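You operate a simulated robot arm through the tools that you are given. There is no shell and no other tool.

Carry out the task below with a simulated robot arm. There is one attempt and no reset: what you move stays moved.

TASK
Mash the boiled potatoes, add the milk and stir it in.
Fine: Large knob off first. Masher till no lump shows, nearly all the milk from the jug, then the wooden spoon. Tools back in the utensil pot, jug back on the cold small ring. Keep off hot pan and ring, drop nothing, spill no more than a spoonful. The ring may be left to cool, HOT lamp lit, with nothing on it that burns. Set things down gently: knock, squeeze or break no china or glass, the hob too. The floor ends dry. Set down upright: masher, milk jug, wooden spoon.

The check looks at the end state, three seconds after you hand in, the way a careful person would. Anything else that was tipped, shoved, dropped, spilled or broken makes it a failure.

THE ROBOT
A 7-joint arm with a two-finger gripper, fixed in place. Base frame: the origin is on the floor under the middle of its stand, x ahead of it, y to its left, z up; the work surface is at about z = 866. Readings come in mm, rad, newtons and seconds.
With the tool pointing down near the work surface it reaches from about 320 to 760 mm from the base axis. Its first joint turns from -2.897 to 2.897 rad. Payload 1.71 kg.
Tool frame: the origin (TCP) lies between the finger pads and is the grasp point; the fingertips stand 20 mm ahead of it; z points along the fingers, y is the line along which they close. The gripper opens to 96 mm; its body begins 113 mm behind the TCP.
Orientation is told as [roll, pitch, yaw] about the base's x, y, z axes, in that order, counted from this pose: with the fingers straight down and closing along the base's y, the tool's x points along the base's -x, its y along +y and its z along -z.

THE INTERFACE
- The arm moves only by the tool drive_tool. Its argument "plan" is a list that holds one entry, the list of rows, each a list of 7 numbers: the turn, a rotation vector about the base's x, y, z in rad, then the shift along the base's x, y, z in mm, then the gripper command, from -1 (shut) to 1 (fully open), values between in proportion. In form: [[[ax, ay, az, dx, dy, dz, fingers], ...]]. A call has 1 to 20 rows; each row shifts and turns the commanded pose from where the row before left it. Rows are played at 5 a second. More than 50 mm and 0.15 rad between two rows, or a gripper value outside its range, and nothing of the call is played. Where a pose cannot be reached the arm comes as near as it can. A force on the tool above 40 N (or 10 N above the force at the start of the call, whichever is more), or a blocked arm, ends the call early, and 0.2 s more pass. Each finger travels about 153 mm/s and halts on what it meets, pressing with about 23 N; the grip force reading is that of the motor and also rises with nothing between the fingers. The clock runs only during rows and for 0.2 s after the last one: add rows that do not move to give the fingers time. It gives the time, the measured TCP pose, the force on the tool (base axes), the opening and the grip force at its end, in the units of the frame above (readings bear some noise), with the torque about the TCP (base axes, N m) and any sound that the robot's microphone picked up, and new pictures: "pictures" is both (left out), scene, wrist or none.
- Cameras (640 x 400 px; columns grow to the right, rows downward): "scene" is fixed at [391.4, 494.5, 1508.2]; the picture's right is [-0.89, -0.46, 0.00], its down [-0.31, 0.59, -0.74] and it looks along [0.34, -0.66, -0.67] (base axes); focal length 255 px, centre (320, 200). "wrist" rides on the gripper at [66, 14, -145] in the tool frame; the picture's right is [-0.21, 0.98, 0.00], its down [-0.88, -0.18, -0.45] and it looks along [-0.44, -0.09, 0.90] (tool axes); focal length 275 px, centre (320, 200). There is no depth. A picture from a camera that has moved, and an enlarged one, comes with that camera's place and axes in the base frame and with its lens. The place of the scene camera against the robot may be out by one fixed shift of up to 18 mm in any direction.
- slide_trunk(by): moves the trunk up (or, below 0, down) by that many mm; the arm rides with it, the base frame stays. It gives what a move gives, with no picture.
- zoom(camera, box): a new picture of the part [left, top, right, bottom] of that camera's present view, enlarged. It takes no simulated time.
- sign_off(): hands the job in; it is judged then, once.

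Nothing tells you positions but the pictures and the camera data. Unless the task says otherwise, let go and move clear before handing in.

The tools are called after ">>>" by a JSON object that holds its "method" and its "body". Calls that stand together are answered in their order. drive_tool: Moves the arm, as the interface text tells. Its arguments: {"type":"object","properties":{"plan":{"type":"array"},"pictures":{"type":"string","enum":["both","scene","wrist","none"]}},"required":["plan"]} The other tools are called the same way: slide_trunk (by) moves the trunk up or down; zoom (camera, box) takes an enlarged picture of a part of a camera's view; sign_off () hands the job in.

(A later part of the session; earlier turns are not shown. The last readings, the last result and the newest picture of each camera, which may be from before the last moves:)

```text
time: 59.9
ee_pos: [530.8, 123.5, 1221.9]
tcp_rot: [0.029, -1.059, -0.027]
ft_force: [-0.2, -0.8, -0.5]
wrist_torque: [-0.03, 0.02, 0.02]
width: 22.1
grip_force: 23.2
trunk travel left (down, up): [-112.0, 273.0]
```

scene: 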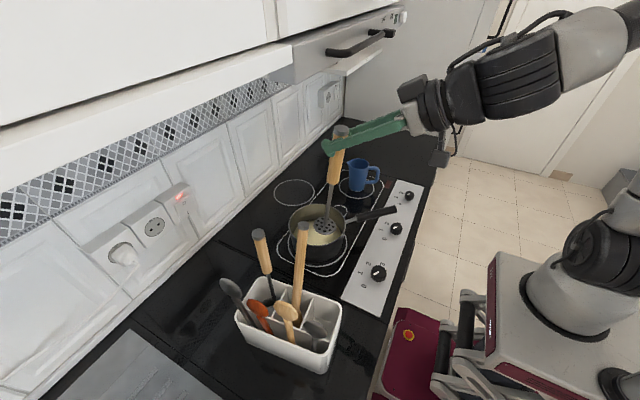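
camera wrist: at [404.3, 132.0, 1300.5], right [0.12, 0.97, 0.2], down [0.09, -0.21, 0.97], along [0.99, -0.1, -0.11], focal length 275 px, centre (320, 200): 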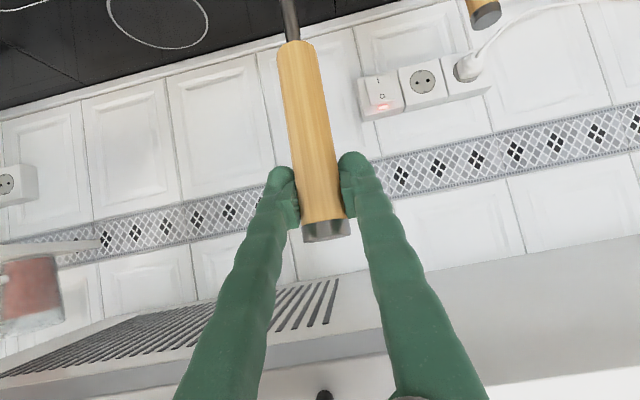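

Settled. I restore the 0.9 rad tilt, rise, and then look at the pot to find the masher's compartment in its present position.

>>> {"method": "drive_tool", "body": {"plan": [[[-0.007, 0.08, 0.001, 0, 5, 15, -1], [-0.007, 0.079, 0.001, 0, 5, 15, -1], [0, 0, 0, 0, 10, 10, -1], [0, 0, 0, 0, 0, 0, -1]]], "pictures": "both"}}

>>> {"method": "zoom", "body": {"camera": "scene", "box": [220, 270, 350, 380]}}

>>> {"method": "zoom", "body": {"camera": "scene", "box": [280, 280, 345, 335]}}

```text
time: 60.9
ee_pos: [531.3, 144.6, 1263.3]
tcp_rot: [-0.002, -0.902, -0.001]
ft_force: [0.7, 0.5, -1.7]
wrist_torque: [0.02, -0.06, -0.03]
width: 22.0
grip_force: 23.3
trunk travel left (down, up): [-112.0, 273.0]
camera wrist: at [377.0, 157.9, 1302.5], right [0.13, 0.98, 0.16], down [0.2, -0.18, 0.96], along [0.97, -0.09, -0.22], focal length 275 px, centre (320, 200)
```

scene: 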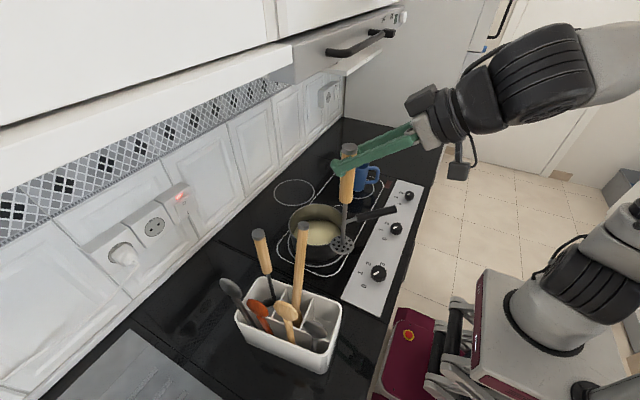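
wrist: 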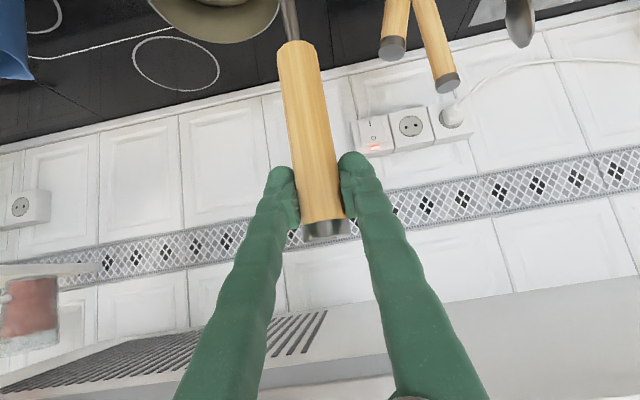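

```text
3.64 times, centred on (285, 325) of scene
camera zoom: at [391.4, 494.5, 1508.2], right [-0.89, -0.46, 0.0], down [-0.31, 0.59, -0.74], along [0.34, -0.66, -0.67], focal length 928 px, centre (447, -254)
```

zoom: 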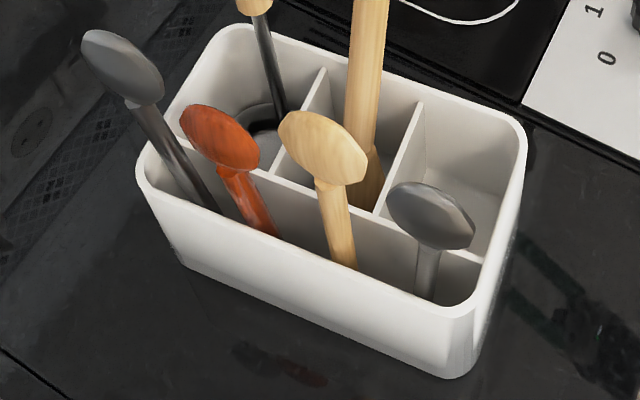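

```text
7.27 times, centred on (312, 308) of scene
camera zoom: at [391.4, 494.5, 1508.2], right [-0.89, -0.46, 0.0], down [-0.31, 0.59, -0.74], along [0.34, -0.66, -0.67], focal length 1855 px, centre (374, -582)
```

zoom: 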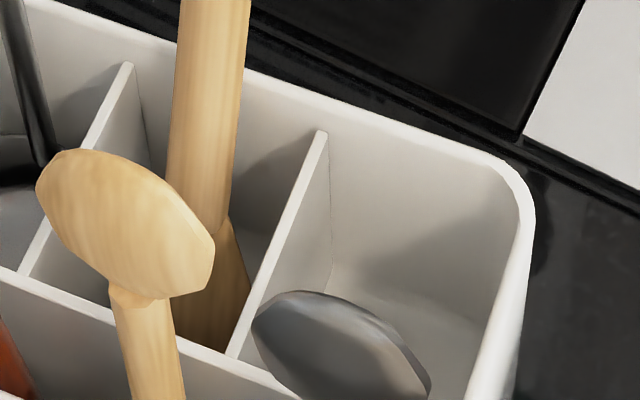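

The pan shows smooth mash. By comparing outlines I estimate the pot turned about 12° and its masher compartment now centres near (503, 291); I'll check how plumb the masher hangs before moving over.

>>> {"method": "zoom", "body": {"camera": "scene", "box": [310, 130, 380, 270]}}

>>> {"method": "zoom", "body": {"camera": "scene", "box": [280, 190, 360, 270]}}

```text
2.86 times, centred on (345, 200) of scene
camera zoom: at [391.4, 494.5, 1508.2], right [-0.89, -0.46, 0.0], down [-0.31, 0.59, -0.74], along [0.34, -0.66, -0.67], focal length 729 px, centre (249, 200)
```

zoom: 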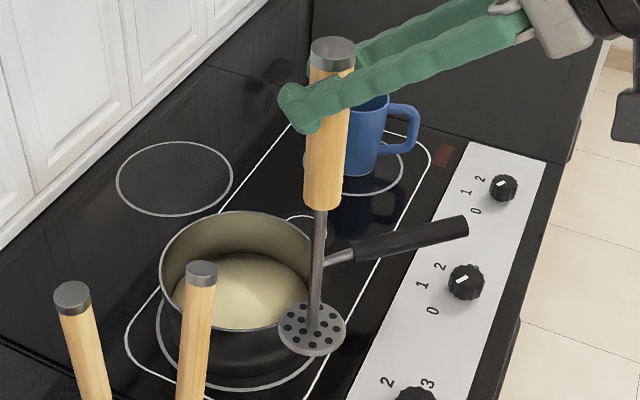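

```text
5.00 times, centred on (320, 230) of scene
camera zoom: at [391.4, 494.5, 1508.2], right [-0.89, -0.46, 0.0], down [-0.31, 0.59, -0.74], along [0.34, -0.66, -0.67], focal length 1276 px, centre (320, 50)
```

zoom: 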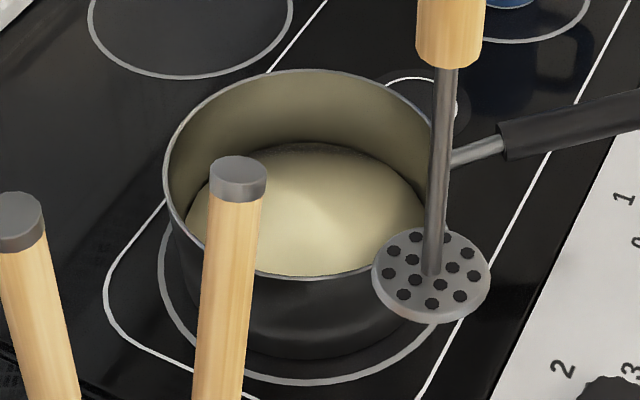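

The masher hangs about 0.03 rad off plumb after the drag. I correct that with a small rotation and move toward the pot at a height where the disc is well above the rim.

>>> {"method": "drive_tool", "body": {"plan": [[[-0.018, -0.013, 0, 0, 0, 0, -1], [-0.018, -0.013, 0, 0, 15, 0, -1], [0, 0, 0, -5, 25, 0, -1], [0, 0, 0, -8, 30, 0, -1], [0, 0, 0, -8, 30, 0, -1], [0, 0, 0, -5, 25, 0, -1], [0, 0, 0, 0, 15, 0, -1], [0, 0, 0, 0, 0, 0, -1]]], "pictures": "both"}}

>>> {"method": "zoom", "body": {"camera": "scene", "box": [240, 220, 350, 380]}}

```text
time: 62.7
ee_pos: [502.7, 283.2, 1262.5]
tcp_rot: [-0.059, -0.921, 0.047]
ft_force: [-0.2, 0.6, -0.6]
wrist_torque: [0.03, 0.04, -0.01]
width: 22.0
grip_force: 23.5
trunk travel left (down, up): [-112.0, 273.0]
camera wrist: at [348.6, 298.1, 1297.0], right [0.12, 0.98, 0.13], down [0.17, -0.15, 0.97], along [0.98, -0.1, -0.19], focal length 275 px, centre (320, 200)
```

scene: 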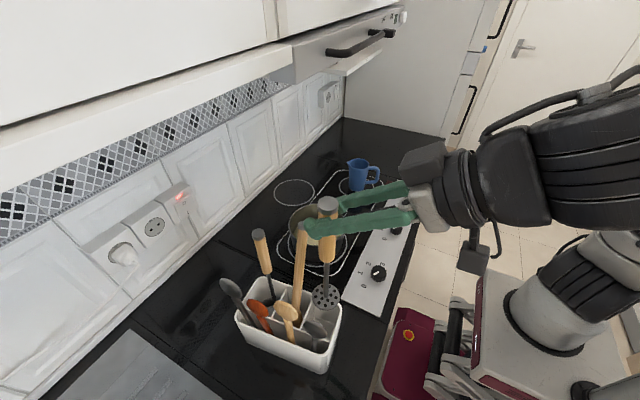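
wrist: 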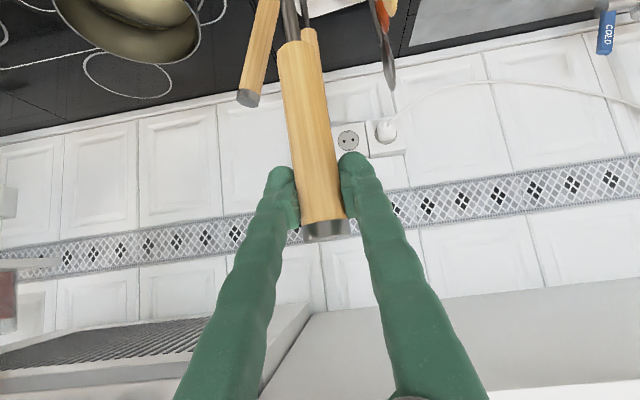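

```text
2.50 times, centred on (295, 300) of scene
camera zoom: at [391.4, 494.5, 1508.2], right [-0.89, -0.46, 0.0], down [-0.31, 0.59, -0.74], along [0.34, -0.66, -0.67], focal length 638 px, centre (382, -50)
```

zoom: 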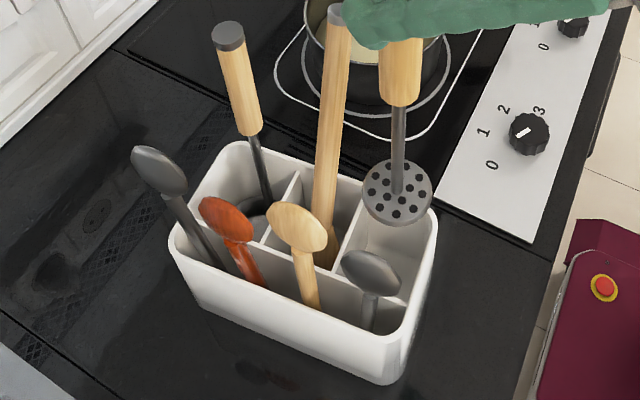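

The masher is now plumb (disc about (500, 284)). I shift toward the compartment and lower to just above the rim for a closer comparison.

>>> {"method": "drive_tool", "body": {"plan": [[[0, 0, 0, 1, 4, -10, -1], [0, 0, 0, 1, 4, -10, -1], [0, 0, 0, 0, 0, -5, -1], [0, 0, 0, 0, 0, 0, -1]]], "pictures": "none"}}

>>> {"method": "zoom", "body": {"camera": "scene", "box": [285, 270, 350, 325]}}

>>> {"method": "zoom", "body": {"camera": "scene", "box": [220, 190, 350, 380]}}

```text
time: 63.7
ee_pos: [506.4, 290.7, 1237.6]
tcp_rot: [-0.059, -0.922, 0.048]
ft_force: [0.2, 0.0, -0.9]
wrist_torque: [0.03, 0.01, -0.01]
width: 22.2
grip_force: 23.1
trunk travel left (down, up): [-112.0, 273.0]
```

```text
7.27 times, centred on (318, 298) of scene
camera zoom: at [391.4, 494.5, 1508.2], right [-0.89, -0.46, 0.0], down [-0.31, 0.59, -0.74], along [0.34, -0.66, -0.67], focal length 1855 px, centre (338, -509)
```

zoom: 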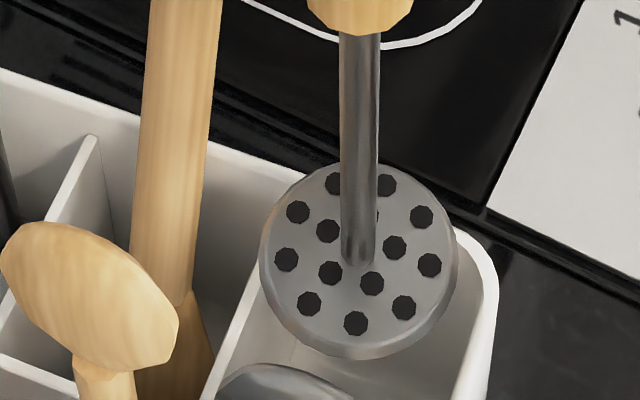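

```text
2.11 times, centred on (285, 285) of scene
camera zoom: at [391.4, 494.5, 1508.2], right [-0.89, -0.46, 0.0], down [-0.31, 0.59, -0.74], along [0.34, -0.66, -0.67], focal length 537 px, centre (394, 21)
```

zoom: 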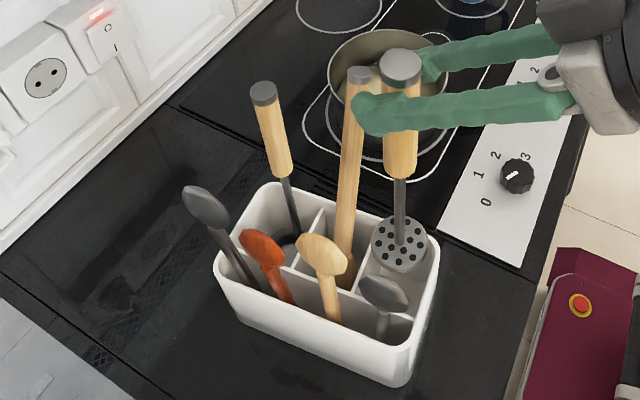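

The disc lines up with the compartment opening within about 2 mm. I lower in stages, checking force and picture.

>>> {"method": "drive_tool", "body": {"plan": [[[0, 0, 0, 1, 0.5, -8, -1], [0, 0, 0, 0, 0, -8, -1], [0, 0, 0, 0, 0, -8, -1], [0, 0, 0, 0, 0, -8, -1], [0, 0, 0, 0, 0, -8, -1], [0, 0, 0, 0, 0, 0, -1]]], "pictures": "none"}}

>>> {"method": "zoom", "body": {"camera": "scene", "box": [285, 270, 350, 340]}}

```text
time: 65.1
ee_pos: [506.0, 292.9, 1196.6]
tcp_rot: [-0.058, -0.921, 0.047]
ft_force: [0.1, 0.3, -1.2]
wrist_torque: [0.01, 0.02, -0.01]
width: 21.9
grip_force: 23.0
trunk travel left (down, up): [-112.0, 273.0]
```

```text
5.71 times, centred on (318, 305) of scene
camera zoom: at [391.4, 494.5, 1508.2], right [-0.89, -0.46, 0.0], down [-0.31, 0.59, -0.74], along [0.34, -0.66, -0.67], focal length 1458 px, centre (334, -400)
```

zoom: 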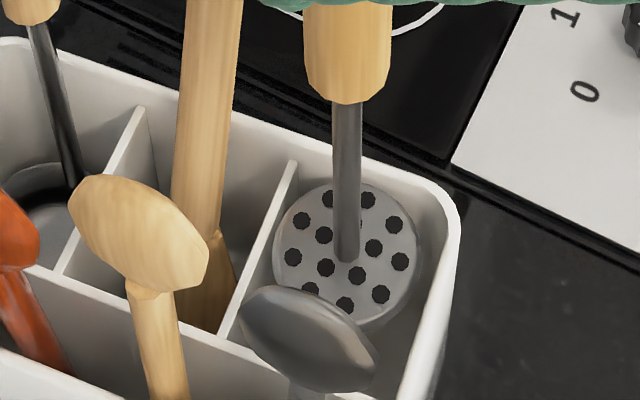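

The disc is inside the compartment without touching. I keep lowering.

>>> {"method": "drive_tool", "body": {"plan": [[[0, 0, 0, 0, 0, -8, -1], [0, 0, 0, 0, 0, -8, -1], [0, 0, 0, 0, 0, -8, -1], [0, 0, 0, 0, 0, -8, -1], [0, 0, 0, 0, 0, -8, -1], [0, 0, 0, 0, 0, -8, -1], [0, 0, 0, 0, 0, -8, -1], [0, 0, 0, 0, 0, 0, -1]]], "pictures": "none"}}

>>> {"method": "zoom", "body": {"camera": "scene", "box": [270, 230, 350, 340]}}

```text
time: 66.9
ee_pos: [505.6, 293.1, 1139.1]
tcp_rot: [-0.06, -0.92, 0.047]
ft_force: [0.4, 0.0, 0.0]
wrist_torque: [-0.02, -0.01, -0.03]
width: 21.8
grip_force: 22.9
trunk travel left (down, up): [-112.0, 273.0]
```

```text
3.64 times, centred on (310, 285) of scene
camera zoom: at [391.4, 494.5, 1508.2], right [-0.89, -0.46, 0.0], down [-0.31, 0.59, -0.74], along [0.34, -0.66, -0.67], focal length 928 px, centre (356, -109)
```

zoom: 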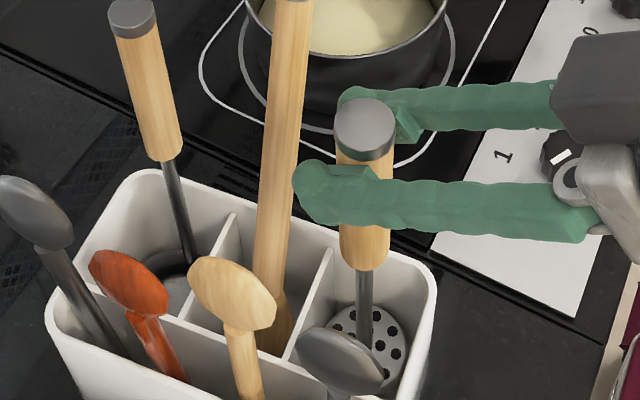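

Still free. I go down the last 35 mm, slowing near the floor.

>>> {"method": "drive_tool", "body": {"plan": [[[0, 0, 0, 0, 0, -8, -1], [0, 0, 0, 0, 0, -8, -1], [0, 0, 0, 0, 0, -6, -1], [0, 0, 0, 0, 0, -5, -1], [0, 0, 0, 0, 0, -3, -1], [0, 0, 0, 0, 0, -2, -1], [0, 0, 0, 0, 0, 0, -1]]], "pictures": "none"}}

```text
time: 68.5
ee_pos: [505.8, 292.4, 1107.7]
tcp_rot: [-0.059, -0.921, 0.05]
ft_force: [-0.1, -0.2, -1.2]
wrist_torque: [-0.02, 0.01, 0.01]
width: 21.8
grip_force: 23.1
trunk travel left (down, up): [-112.0, 273.0]
```

>>> {"method": "drive_tool", "body": {"plan": [[[0, 0, 0, 0, 0, -2, -1], [0, 0, 0, 0, 0, -2, -1], [0, 0, 0, 0, 0, -1, -1], [0, 0, 0, 0, 0, 0, -1]]], "pictures": "none"}}

```text
time: 69.5
ee_pos: [504.9, 292.9, 1103.5]
tcp_rot: [-0.06, -0.923, 0.047]
ft_force: [0.1, -0.9, 3.9]
wrist_torque: [0.04, 0.0, 0.01]
width: 22.0
grip_force: 22.9
trunk travel left (down, up): [-112.0, 273.0]
```

The masher rests on the slot floor (about 4 N). I open the fingers modestly and withdraw back along the finger axis.

>>> {"method": "drive_tool", "body": {"plan": [[[0, 0, 0, 0, 0, 0, -0.45], [0, 0, 0, 0, 0, 0, -0.3], [0, 0, 0, 0, 0, 0, -0.2], [0, 0, 0, 0, 0, 0, -0.2], [0, 0, 0, -8, 0, 6, -0.2], [0, 0, 0, -16, 0, 12, -0.2], [0, 0, 0, -16, 0, 12, -0.2], [0, 0, 0, -24, 0, 19, -0.2], [0, 0, 0, -24, 0, 19, -0.2], [0, 0, 0, 0, 0, 0, -0.2]]], "pictures": "both"}}

>>> {"method": "zoom", "body": {"camera": "scene", "box": [220, 220, 350, 380]}}

```text
time: 71.7
ee_pos: [417.6, 292.0, 1170.8]
tcp_rot: [-0.062, -0.922, 0.048]
ft_force: [-0.5, -0.4, 0.6]
wrist_torque: [0.0, 0.04, 0.0]
width: 38.5
grip_force: 0.0
trunk travel left (down, up): [-112.0, 273.0]
camera wrist: at [263.9, 306.9, 1207.0], right [0.12, 0.98, 0.13], down [0.17, -0.15, 0.97], along [0.98, -0.1, -0.19], focal length 275 px, centre (320, 200)
```

scene: 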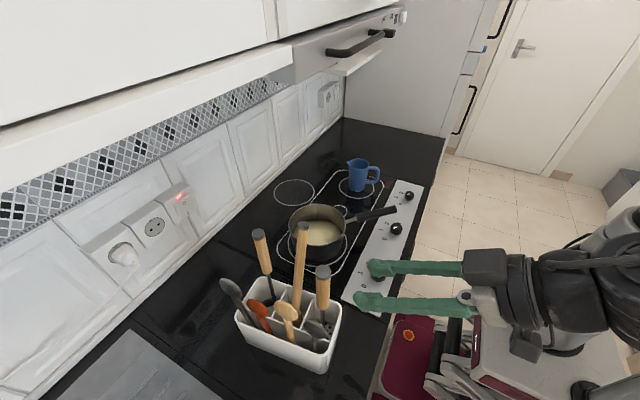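
wrist: 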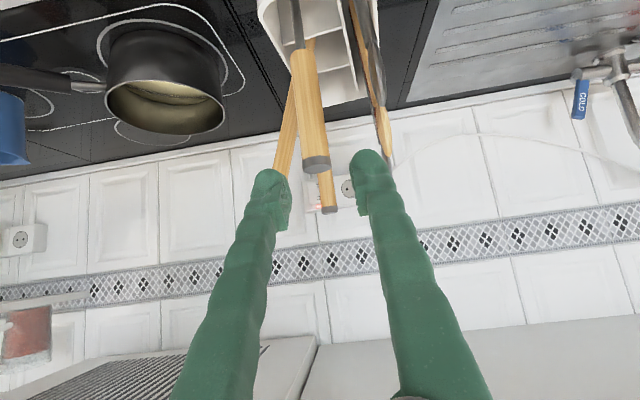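

```text
2.50 times, centred on (285, 300) of scene
camera zoom: at [391.4, 494.5, 1508.2], right [-0.89, -0.46, 0.0], down [-0.31, 0.59, -0.74], along [0.34, -0.66, -0.67], focal length 638 px, centre (408, -50)
```

zoom: 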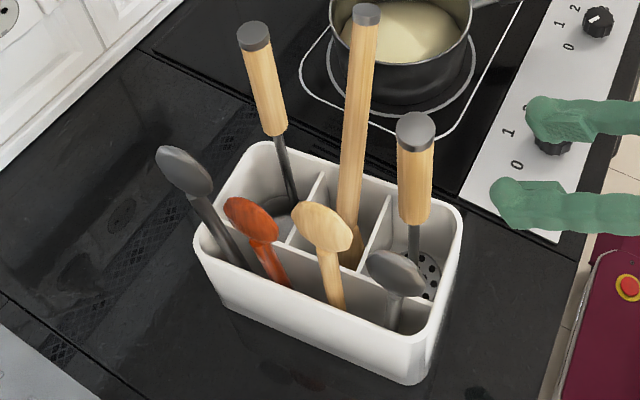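

The masher is back in its compartment, upright. Now for the milk: I'll look closely at the jug, its handle and spout.

>>> {"method": "zoom", "body": {"camera": "scene", "box": [330, 145, 400, 205]}}

>>> {"method": "zoom", "body": {"camera": "scene", "box": [270, 140, 440, 290]}}

```text
6.67 times, centred on (365, 175) of scene
camera zoom: at [391.4, 494.5, 1508.2], right [-0.89, -0.46, 0.0], down [-0.31, 0.59, -0.74], along [0.34, -0.66, -0.67], focal length 1701 px, centre (20, 367)
```

zoom: 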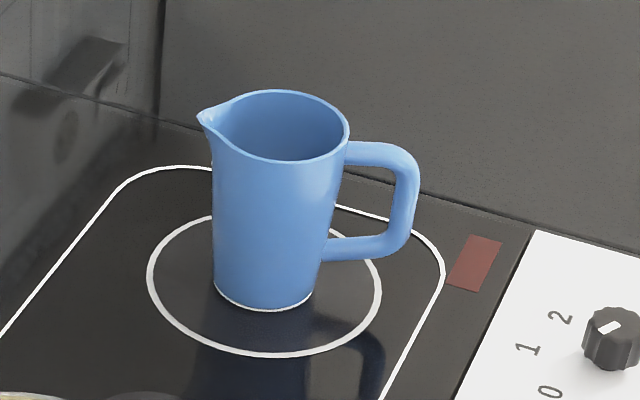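

```text
2.67 times, centred on (355, 215) of scene
camera zoom: at [391.4, 494.5, 1508.2], right [-0.89, -0.46, 0.0], down [-0.31, 0.59, -0.74], along [0.34, -0.66, -0.67], focal length 680 px, centre (227, 160)
```

zoom: 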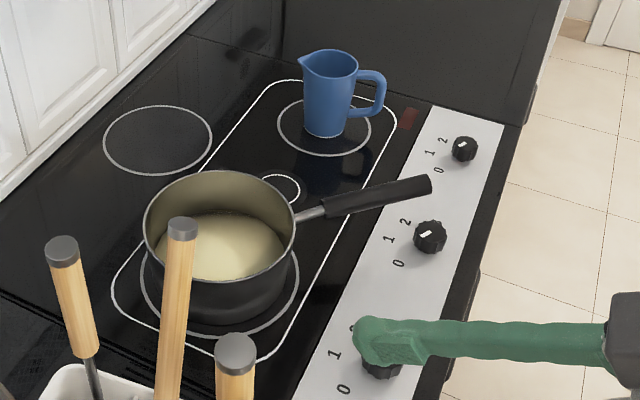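

The jug's handle points toward the robot (about azimuth 198°), the spout away; jug axis about (626, -254), rim near z 986. The hood rules out high vertical poses here, so I plan to hold the handle's upright bar with the tilted hand, then yaw and roll to pour. First I reduce the tilt and travel in front of the hob toward the jug for a better look.

>>> {"method": "drive_tool", "body": {"plan": [[[0.018, 0.1, 0, 0, -10, 5, 0.0], [0.018, 0.1, 0, 0, -20, 5, 0.0], [0, 0.12, 0, 0, -30, 0, 0.0], [0, 0.12, 0, 0, -35, 0, 0.0], [0, 0, 0, 0, -40, 0, 0.0], [0, 0, 0, 0, -40, 0, 0.0], [0, 0, 0, 0, -40, 0, 0.0], [0, 0, 0, 0, -40, 0, 0.0], [0, 0, 0, 0, -40, 0, 0.0], [0, 0, 0, 0, -40, 0, 0.0], [0, 0, 0, 0, -40, 0, 0.0], [0, 0, 0, 0, -30, 0, 0.0], [0, 0, 0, 0, -15, 0, 0.0], [0, 0, 0, 0, 0, 0, 0.0]]], "pictures": "both"}}

```text
time: 74.7
ee_pos: [416.4, -127.8, 1181.1]
tcp_rot: [0.0, -0.482, 0.004]
ft_force: [0.9, 0.1, 0.4]
wrist_torque: [-0.04, 0.02, 0.0]
width: 48.1
grip_force: 0.0
trunk travel left (down, up): [-112.0, 273.0]
camera wrist: at [292.2, -114.8, 1280.0], right [0.18, 0.98, 0.1], down [0.57, -0.18, 0.8], along [0.8, -0.09, -0.59], focal length 275 px, centre (320, 200)
```

scene: 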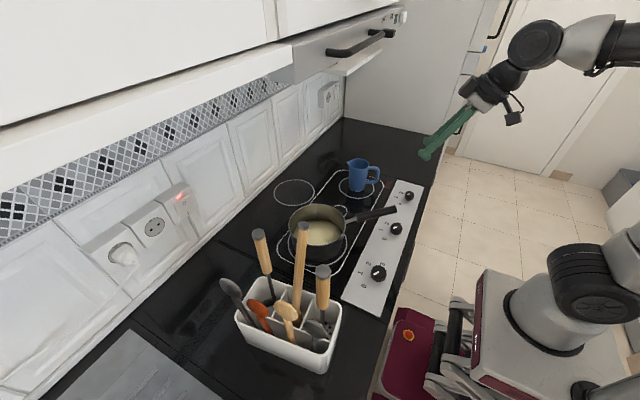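
wrist: 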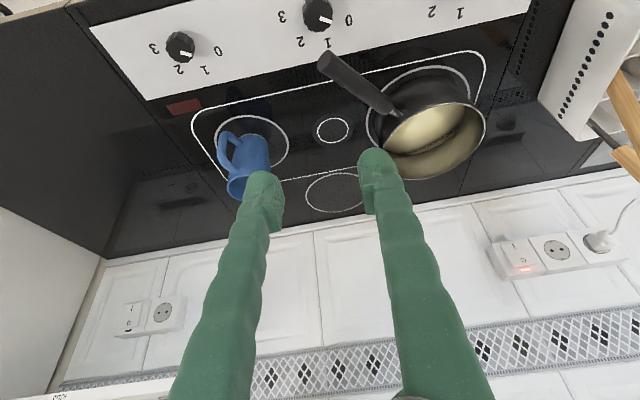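

The arm moved freely here. I now yaw to face along the handle's plane and move closer for a good look at the jug.

>>> {"method": "drive_tool", "body": {"plan": [[[0, -0.1, 0, 0, -35, -12, 0.0], [0, -0.12, 0, 2, -38, -15, 0.0], [0, 0, 0.1, 3, -38, -15, 0.0], [0, 0, 0.1, 3, -38, -15, 0.0], [0, 0, 0.11, 4, -38, -15, 0.0], [0, 0, 0, 0, 0, -10, 0.0], [0, 0, 0, 0, 0, 0, 0.0]]], "pictures": "both"}}

>>> {"method": "zoom", "body": {"camera": "wrist", "box": [200, 40, 440, 240]}}

```text
time: 76.3
ee_pos: [431.3, -312.3, 1099.2]
tcp_rot: [0.001, -0.702, 0.315]
ft_force: [1.0, -0.1, -0.4]
wrist_torque: [-0.03, 0.02, 0.0]
width: 48.0
grip_force: 0.1
trunk travel left (down, up): [-112.0, 273.0]
camera wrist: at [290.4, -344.5, 1168.2], right [-0.15, 0.98, 0.13], down [0.42, -0.06, 0.91], along [0.89, 0.19, -0.4], focal length 275 px, centre (320, 200)
```

scene: 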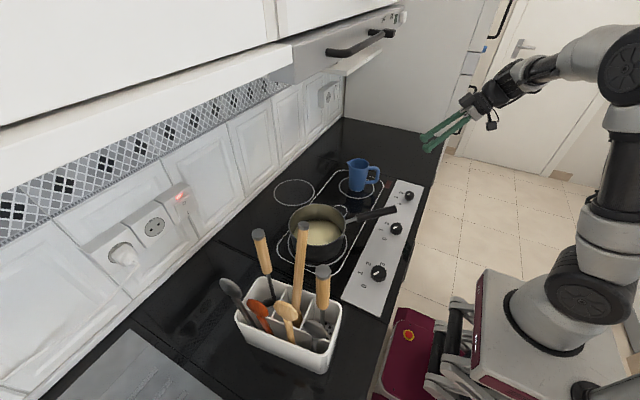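
wrist: 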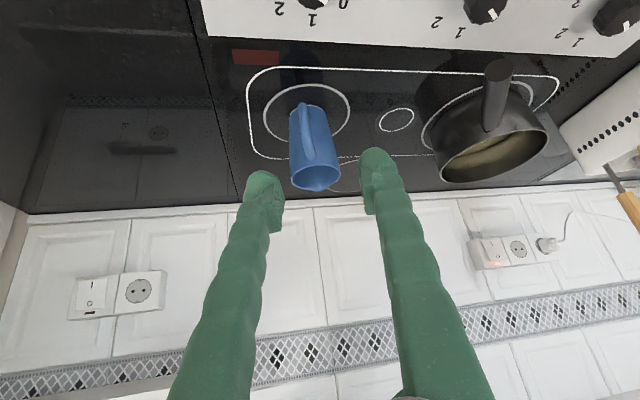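

```text
2.00 times, centred on (320, 140) of wrist
camera zoom: at [290.4, -344.5, 1168.2], right [-0.15, 0.98, 0.13], down [0.42, -0.06, 0.91], along [0.89, 0.19, -0.4], focal length 551 px, centre (320, 320)
```

zoom: 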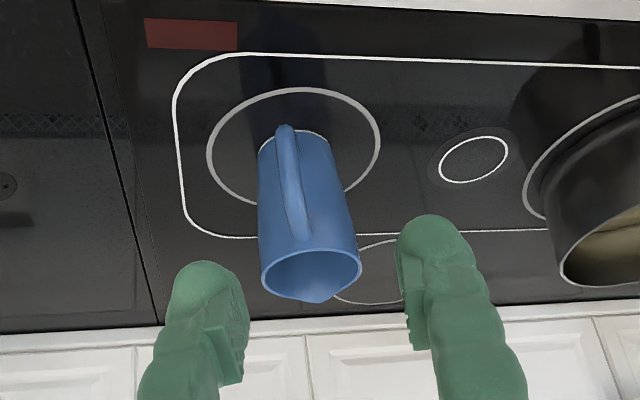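

The close view puts the jug's axis at about (626, -274), rim near z 979, with the handle's upright bar at about (560, -289), z 908–968, in a plane about 12° off x. Before touching it I'll rehearse the pouring poses empty-handed (hand pointing +y above the pan, then rolling) to verify reach and hood clearance.

>>> {"method": "drive_tool", "body": {"plan": [[[0.026, -0.079, 0, 5, 5, 0, 0.0], [0, 0, 0.14, 10, 15, 0, 0.0], [0, 0, 0.14, 19, 27, 0, 0.0], [0, 0, 0.14, 20, 30, 0, 0.0], [0, 0, 0.14, 20, 30, 0, 0.0], [0, 0, 0.14, 20, 30, -5, 0.0], [0, 0, 0.14, 20, 30, -5, 0.0], [0, 0, 0.14, 20, 30, -5, 0.0], [0, 0, 0.14, 20, 30, -5, 0.0], [0, 0, 0.135, 20, 20, 0, 0.0], [0, 0, 0, 20, 15, 0, 0.0], [0, 0, 0, 0, 0, 0, 0.0]]], "pictures": "both"}}

```text
time: 78.9
ee_pos: [625.0, -49.8, 1079.9]
tcp_rot: [0.002, -0.786, 1.566]
ft_force: [-0.5, 0.0, 0.6]
wrist_torque: [-0.01, -0.04, -0.01]
width: 48.1
grip_force: 0.0
trunk travel left (down, up): [-112.0, 273.0]
camera wrist: at [611.0, -198.9, 1136.0], right [-0.98, 0.15, 0.15], down [0.19, 0.31, 0.93], along [0.09, 0.94, -0.33], focal length 275 px, centre (320, 200)
```

scene: 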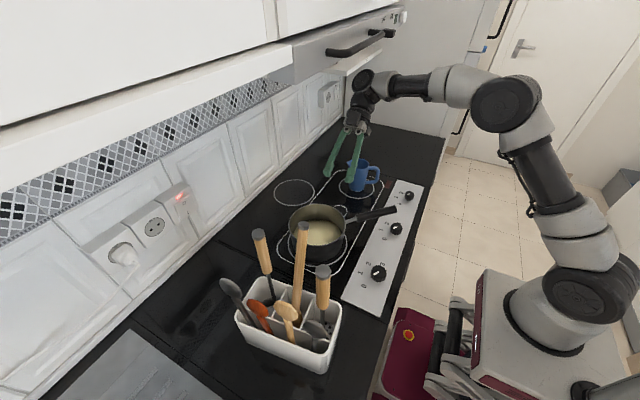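
wrist: 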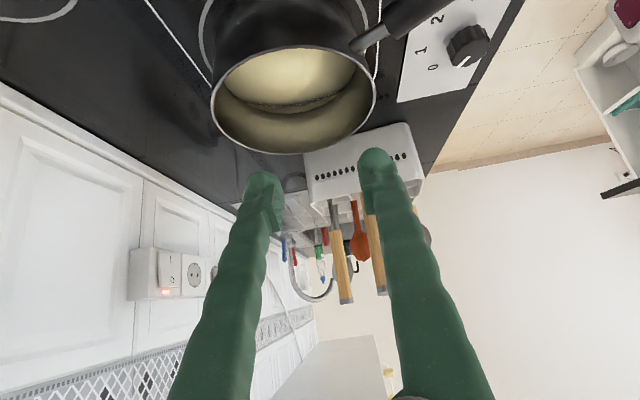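

The pose is reached precisely. I continue the rehearsal, rolling the hand through vertical at about z 1058, under the hood.

>>> {"method": "drive_tool", "body": {"plan": [[[-0.13, 0, 0, 0, 0, -6, 0.0], [-0.13, 0, 0, 0, 0, -6, 0.0], [-0.13, 0, 0, 0, 1, -5, 0.0], [-0.13, 0, 0, 0, 1, -5, 0.0], [-0.13, 0, 0, 0, 1, 0, 0.0], [-0.135, 0, 0, 0, 1, 0, 0.0], [0, 0, 0, 0, 0, 0, 0.0]]], "pictures": "scene"}}

>>> {"method": "zoom", "body": {"camera": "scene", "box": [280, 20, 440, 200]}}

```text
time: 80.5
ee_pos: [623.8, -48.0, 1056.7]
tcp_rot: [0.0, 0.003, 1.568]
ft_force: [-1.2, -0.4, 0.1]
wrist_torque: [-0.04, 0.01, 0.02]
width: 48.1
grip_force: 0.0
trunk travel left (down, up): [-112.0, 273.0]
```

scene: 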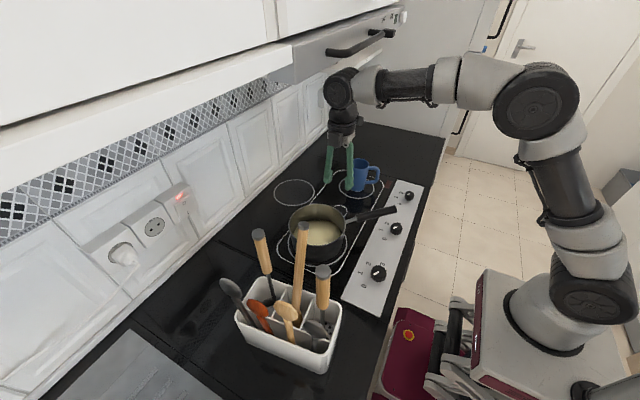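

```text
2.22 times, centred on (360, 110) of scene
camera zoom: at [391.4, 494.5, 1508.2], right [-0.89, -0.46, 0.0], down [-0.31, 0.59, -0.74], along [0.34, -0.66, -0.67], focal length 567 px, centre (231, 400)
```

zoom: 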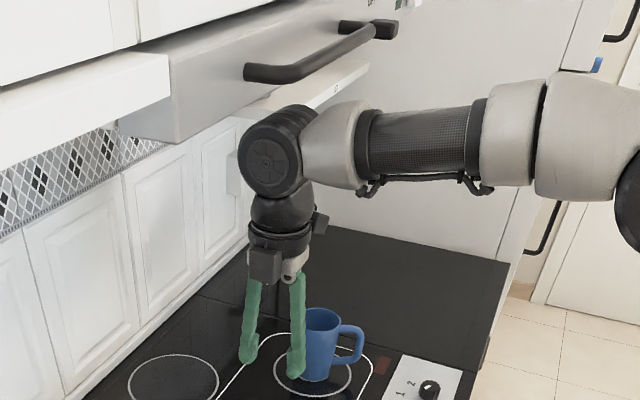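

No contact and exact tracking with the hand vertical. I rehearse the rest of the roll to about 100°.

>>> {"method": "drive_tool", "body": {"plan": [[[-0.137, 0, 0, 0, 8, 6, 0.0], [-0.137, 0, 0, 0, 10, 6, 0.0], [-0.137, 0, 0, 0, 12, 3, 0.0], [-0.137, 0, 0, 0, 14, 3, 0.0], [-0.137, 0, 0, 0, 14, 3, 0.0], [-0.137, 0, 0, 0, 14, 3, 0.0], [-0.137, 0, 0, 0, 14, 0, 0.0], [0, 0, 0, 0, 0, 0, 0.0]]], "pictures": "scene"}}

>>> {"method": "zoom", "body": {"camera": "scene", "box": [250, 20, 440, 260]}}

```text
time: 82.3
ee_pos: [624.7, 38.9, 1081.5]
tcp_rot: [-0.003, 0.96, 1.569]
ft_force: [0.6, 0.7, 0.9]
wrist_torque: [-0.04, -0.03, -0.01]
width: 47.8
grip_force: 0.2
trunk travel left (down, up): [-112.0, 273.0]
```

scene: 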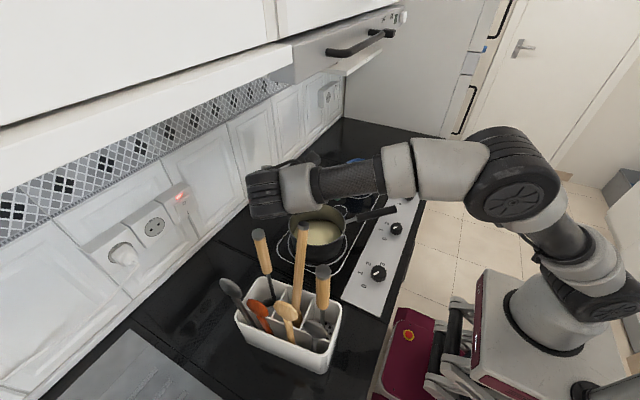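

```text
1.67 times, centred on (345, 140) of scene
camera zoom: at [391.4, 494.5, 1508.2], right [-0.89, -0.46, 0.0], down [-0.31, 0.59, -0.74], along [0.34, -0.66, -0.67], focal length 425 px, centre (278, 300)
```

zoom: 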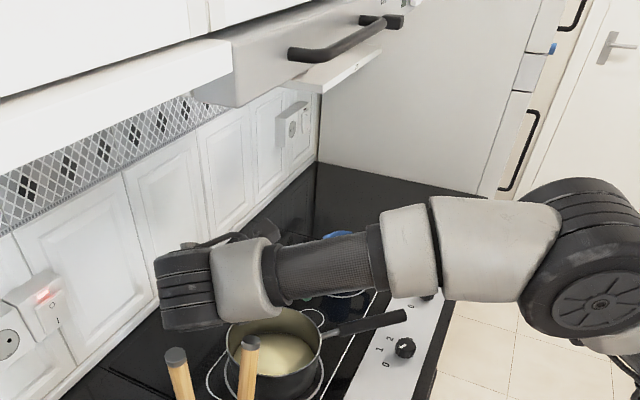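

The full pouring roll is reachable and clear. I reverse it and return toward the jug.

>>> {"method": "drive_tool", "body": {"plan": [[[0.137, 0, 0, 0, -14, 0, 0.0], [0.137, 0, 0, 0, -14, -3, 0.0], [0.137, 0, 0, 0, -14, -3, 0.0], [0.137, 0, 0, 0, -14, -3, 0.0], [0.137, 0, 0, 0, -12, -3, 0.0], [0.137, 0, 0, 0, -10, -6, 0.0], [0.137, 0, 0, 0, -8, -6, 0.0], [0.135, 0, 0, 0, -1, 0, 0.0], [0.13, 0, 0, 0, -1, 0, 0.0], [0.13, 0, 0, 0, -1, 5, 0.0], [0.13, 0, 0, 0, -1, 5, 0.0], [0.13, 0, 0, 0, 0, 6, 0.0], [0.13, 0, 0, 0, 0, 6, 0.0], [0, 0, 0, 0, 0, 0, 0.0]]], "pictures": "none"}}

>>> {"method": "drive_tool", "body": {"plan": [[[0, 0, -0.13, -8, -15, 0, 0.0], [0, 0, -0.136, -12, -25, 0, 0.0], [0, 0, -0.136, -14, -28, 0, 0.0], [0, 0, -0.136, -16, -28, 0, 0.0], [0, 0, -0.136, -16, -28, 0, 0.0], [0, 0, -0.136, -16, -28, 0, 0.0], [0, 0, -0.136, -16, -28, -4, 0.0], [0, 0, -0.136, -14, -28, -4, 0.0], [0, 0, -0.136, -12, -25, -4, 0.0], [0, 0, -0.136, -8, -20, -4, 0.0], [0, 0, 0, 0, 0, 0, 0.0]]], "pictures": "both"}}

>>> {"method": "zoom", "body": {"camera": "wrist", "box": [200, 60, 440, 260]}}

```text
time: 85.3
ee_pos: [625.3, -51.8, 1079.9]
tcp_rot: [0.003, -0.788, 1.566]
ft_force: [0.2, 0.1, 0.1]
wrist_torque: [0.02, 0.02, -0.04]
width: 48.1
grip_force: 0.1
trunk travel left (down, up): [-112.0, 273.0]
```

```text
time: 87.7
ee_pos: [492.6, -304.5, 1063.3]
tcp_rot: [0.001, -0.785, 0.212]
ft_force: [-0.2, 0.5, 0.4]
wrist_torque: [-0.03, 0.01, 0.01]
width: 48.2
grip_force: 0.1
trunk travel left (down, up): [-112.0, 273.0]
camera wrist: at [345.5, -322.3, 1119.9], right [-0.06, 0.99, 0.15], down [0.34, -0.12, 0.93], along [0.94, 0.11, -0.33], focal length 275 px, centre (320, 200)
```

scene: 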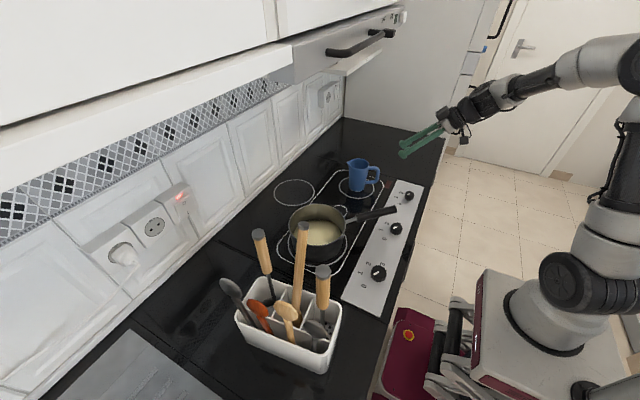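
wrist: 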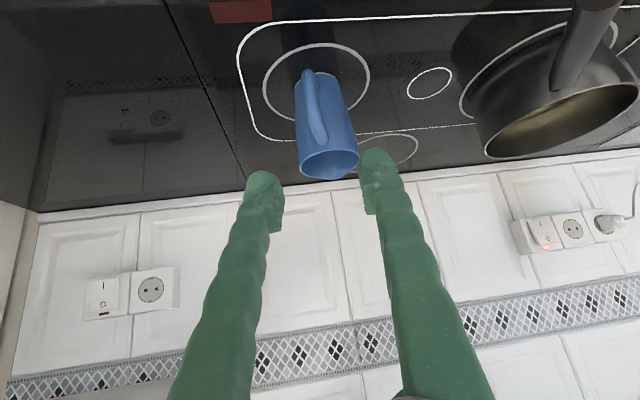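

```text
2.00 times, centred on (320, 160) of wrist
camera zoom: at [345.5, -322.3, 1119.9], right [-0.06, 0.99, 0.15], down [0.34, -0.12, 0.93], along [0.94, 0.11, -0.33], focal length 551 px, centre (320, 280)
```

zoom: 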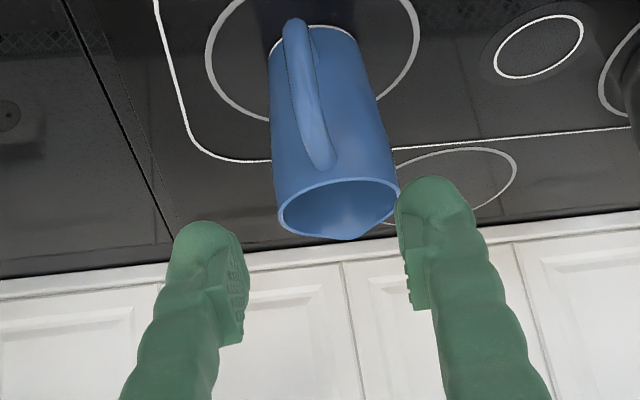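

The handle is clear in view; I refine its bar to about (560.5, -291) with plane azimuth near 14°. I lower to a pre-grasp point 80 mm back along the finger axis.

>>> {"method": "drive_tool", "body": {"plan": [[[0, 0, 0.038, 3, 0, -19, 0.0], [0, 0, 0, 4, 0, -19, 0.0], [0, 0, 0, 3, -0.5, -19, 0.0], [0, 0, 0, 3, 0, -19, 0.0], [0, 0, 0, 0, 0, 0, 0.0]]], "pictures": "both"}}

>>> {"method": "zoom", "body": {"camera": "wrist", "box": [200, 60, 440, 260]}}

```text
time: 88.9
ee_pos: [505.5, -305.3, 986.8]
tcp_rot: [0.003, -0.785, 0.25]
ft_force: [-0.9, -0.4, -0.2]
wrist_torque: [0.02, 0.02, 0.01]
width: 47.8
grip_force: 0.0
trunk travel left (down, up): [-112.0, 273.0]
camera wrist: at [358.6, -329.6, 1043.9], right [-0.1, 0.98, 0.15], down [0.34, -0.1, 0.93], along [0.93, 0.15, -0.33], focal length 275 px, centre (320, 200)
```

scene: 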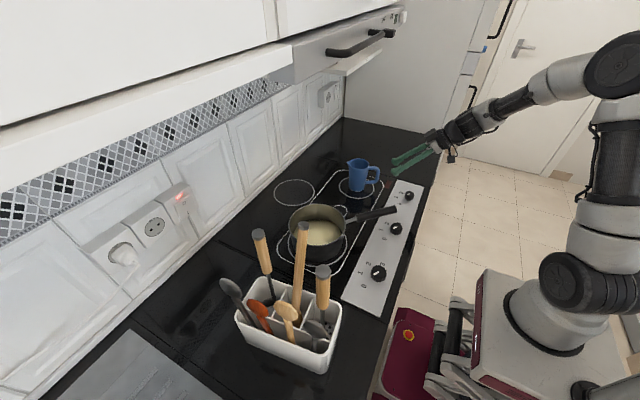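
wrist: 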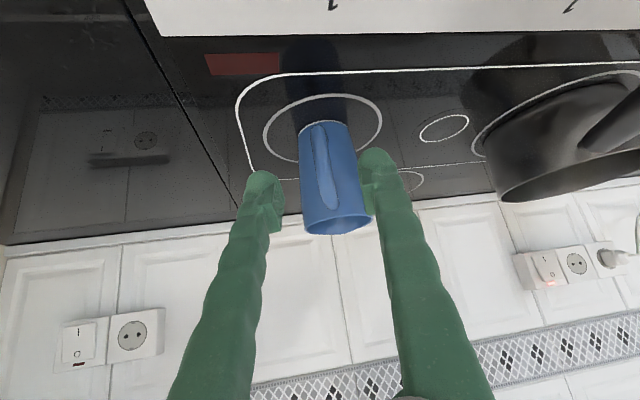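

```text
2.00 times, centred on (320, 160) of wrist
camera zoom: at [358.6, -329.6, 1043.9], right [-0.1, 0.98, 0.15], down [0.34, -0.1, 0.93], along [0.93, 0.15, -0.33], focal length 551 px, centre (320, 280)
```

zoom: 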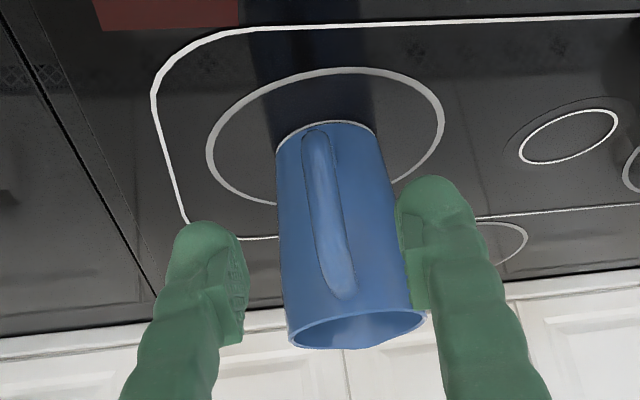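

The bar lines up with the approach line to about 2 mm. I advance to the grasp point at z≈930 with the fingers straddling the handle.

>>> {"method": "drive_tool", "body": {"plan": [[[0, 0, 0, 11, 3.3, -11.4, 0.0], [0, 0, 0, 11, 3.3, -11.4, 0.0], [0, 0, 0, 11, 3.3, -11.4, 0.0], [0, 0, 0, 11, 3.2, -11.4, 0.0], [0, 0, 0, 11, 3.2, -11.2, 0.0], [0, 0, 0, 0, 0, 0, 0.0]]], "pictures": "both"}}

>>> {"method": "zoom", "body": {"camera": "wrist", "box": [200, 60, 440, 260]}}

>>> {"method": "zoom", "body": {"camera": "scene", "box": [330, 130, 430, 220]}}

```text
time: 90.3
ee_pos: [560.1, -290.6, 931.8]
tcp_rot: [0.001, -0.784, 0.253]
ft_force: [-0.1, -0.6, 0.2]
wrist_torque: [-0.02, -0.02, 0.01]
width: 47.8
grip_force: 0.0
trunk travel left (down, up): [-112.0, 273.0]
camera wrist: at [413.1, -313.9, 988.2], right [-0.1, 0.98, 0.15], down [0.34, -0.1, 0.93], along [0.93, 0.15, -0.33], focal length 275 px, centre (320, 200)
```

scene: 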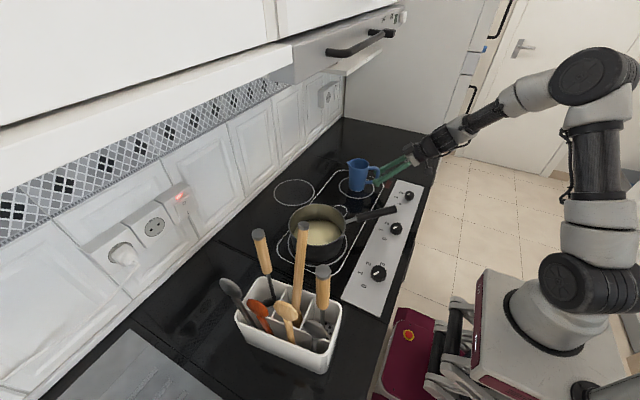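
wrist: 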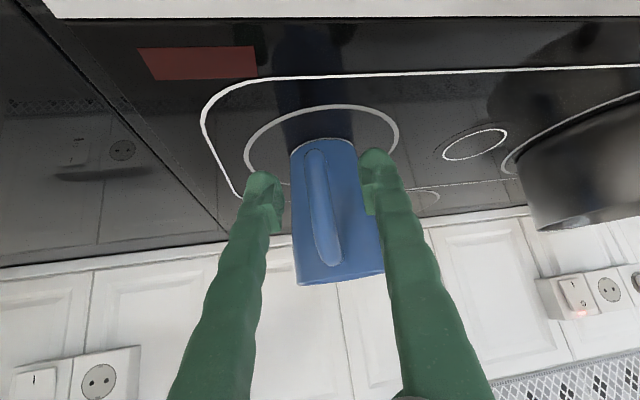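

```text
2.00 times, centred on (320, 160) of wrist
camera zoom: at [413.1, -313.9, 988.2], right [-0.1, 0.98, 0.15], down [0.34, -0.1, 0.93], along [0.93, 0.15, -0.33], focal length 551 px, centre (320, 280)
```

zoom: 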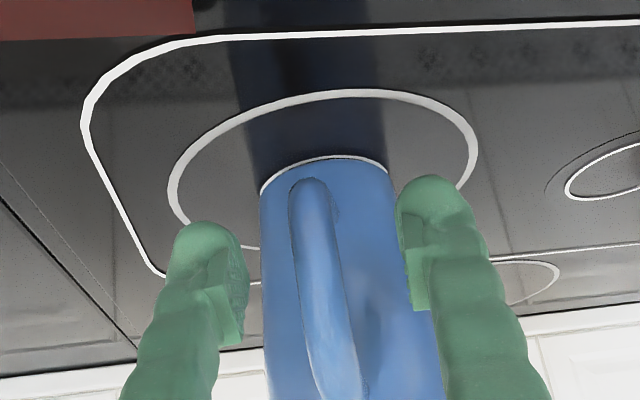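

```text
4.44 times, centred on (380, 175) of scene
camera zoom: at [391.4, 494.5, 1508.2], right [-0.89, -0.46, 0.0], down [-0.31, 0.59, -0.74], along [0.34, -0.66, -0.67], focal length 1134 px, centre (53, 311)
```

zoom: 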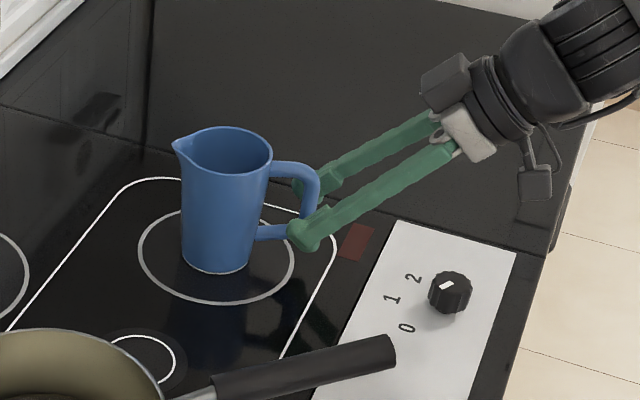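

The handle's bar sits centred at the grasp point. I close on it gradually.

>>> {"method": "drive_tool", "body": {"plan": [[[0, 0, 0, 0, 0, 0, -0.2], [0, 0, 0, 0, 0, 0, -0.4], [0, 0, 0, 0, 0, 0, -0.55], [0, 0, 0, 0, 0, 0, -0.75], [0, 0, 0, 0, 0, 0, -1], [0, 0, 0, 0, 0, 0, -1]]], "pictures": "none"}}

>>> {"method": "zoom", "body": {"camera": "wrist", "box": [200, 60, 440, 260]}}

>>> {"method": "zoom", "body": {"camera": "scene", "box": [330, 130, 430, 220]}}

```text
time: 91.7
ee_pos: [558.9, -288.7, 931.2]
tcp_rot: [-0.001, -0.782, 0.254]
ft_force: [0.0, 0.5, -0.3]
wrist_torque: [0.01, 0.05, 0.0]
width: 12.8
grip_force: 23.4
trunk travel left (down, up): [-112.0, 273.0]
```

```text
2.00 times, centred on (320, 160) of wrist
camera zoom: at [412.9, -313.8, 988.3], right [-0.1, 0.98, 0.15], down [0.34, -0.1, 0.93], along [0.93, 0.15, -0.33], focal length 551 px, centre (320, 280)
```

zoom: 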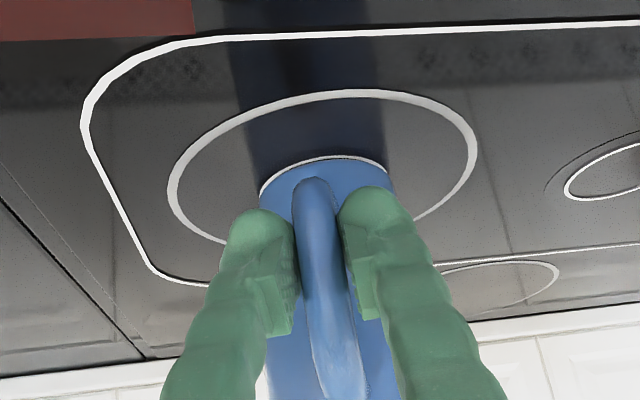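

```text
4.44 times, centred on (380, 175) of scene
camera zoom: at [391.4, 494.5, 1508.2], right [-0.89, -0.46, 0.0], down [-0.31, 0.59, -0.74], along [0.34, -0.66, -0.67], focal length 1134 px, centre (53, 311)
```

zoom: 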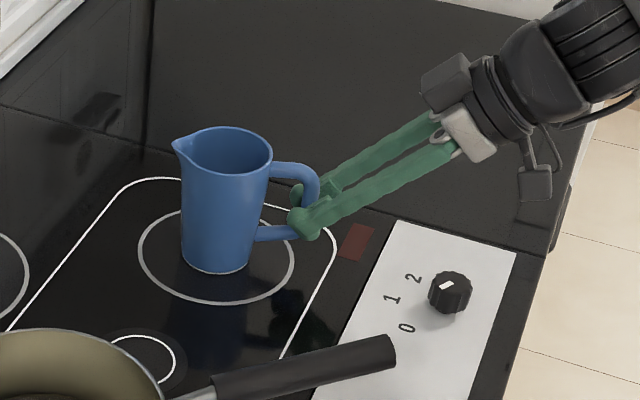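

The handle is held (12.8 mm) and the jug did not shift. I lift just a few millimetres to see how it hangs.

>>> {"method": "drive_tool", "body": {"plan": [[[0, 0, 0, 0, 0, 3, -1], [0, 0, 0, 0, 0, 4, -1], [0, 0, 0, 0, 0, 5, -1], [0, 0, 0, 0, 0, 0, -1]]], "pictures": "none"}}

>>> {"method": "zoom", "body": {"camera": "scene", "box": [330, 130, 430, 220]}}

```text
time: 92.7
ee_pos: [560.2, -289.1, 941.2]
tcp_rot: [0.004, -0.785, 0.25]
ft_force: [0.1, -1.0, -2.7]
wrist_torque: [-0.06, 0.17, -0.01]
width: 12.7
grip_force: 22.7
trunk travel left (down, up): [-112.0, 273.0]
```

```text
4.44 times, centred on (380, 175) of scene
camera zoom: at [391.4, 494.5, 1508.2], right [-0.89, -0.46, 0.0], down [-0.31, 0.59, -0.74], along [0.34, -0.66, -0.67], focal length 1134 px, centre (53, 311)
```

zoom: 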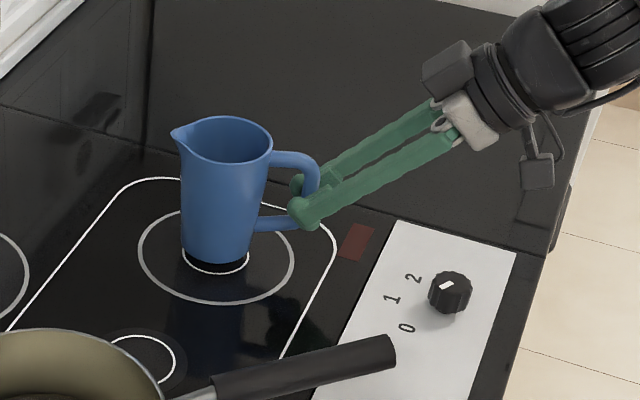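

The jug hangs upright and stable (about 2.7 N). I note its resting grasp pose (560, -289.5, 931.5; yaw 0.25) for the return, and lift it slowly.

>>> {"method": "drive_tool", "body": {"plan": [[[0, 0, 0, 0, 0, 10, -1], [0, 0, 0, 0, 0, 18, -1], [0, 0, 0, 0, 0, 20, -1], [0, 0, 0, 0, 0, 20, -1], [0, 0, 0, 0, 0, 20, -1], [0, 0, 0, 0, 0, 18, -1], [0, 0, 0, 0, 0, 10, -1], [0, 0, 0, 0, 0, 5, -1], [0, 0, 0, 0, 0, 0, -1]]], "pictures": "scene"}}

>>> {"method": "zoom", "body": {"camera": "scene", "box": [330, 100, 430, 200]}}

```text
time: 94.7
ee_pos: [561.6, -288.5, 1064.0]
tcp_rot: [-0.001, -0.782, 0.252]
ft_force: [0.8, 0.2, -3.1]
wrist_torque: [-0.06, 0.18, 0.0]
width: 12.8
grip_force: 23.0
trunk travel left (down, up): [-112.0, 273.0]
```

scene: 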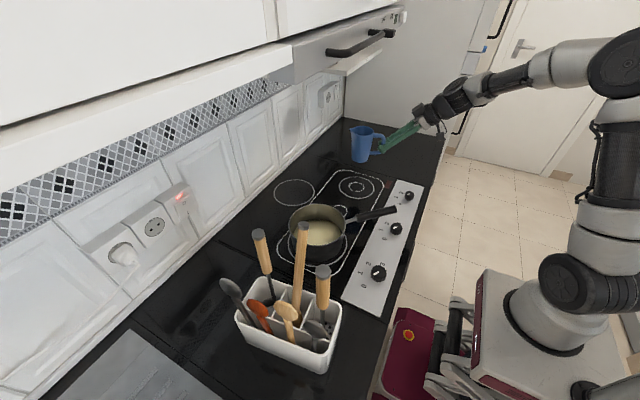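

```text
4.00 times, centred on (380, 150) of scene
camera zoom: at [391.4, 494.5, 1508.2], right [-0.89, -0.46, 0.0], down [-0.31, 0.59, -0.74], along [0.34, -0.66, -0.67], focal length 1020 px, centre (80, 400)
```

zoom: 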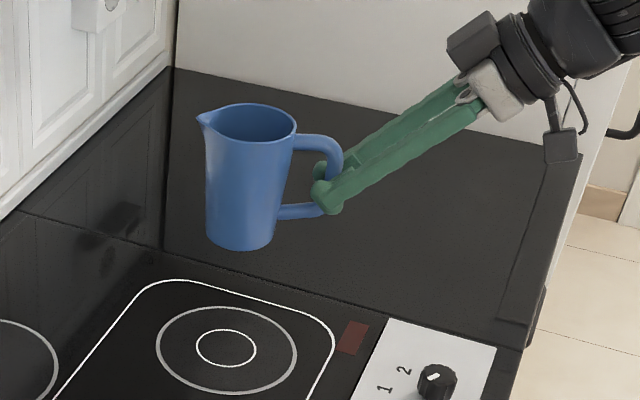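

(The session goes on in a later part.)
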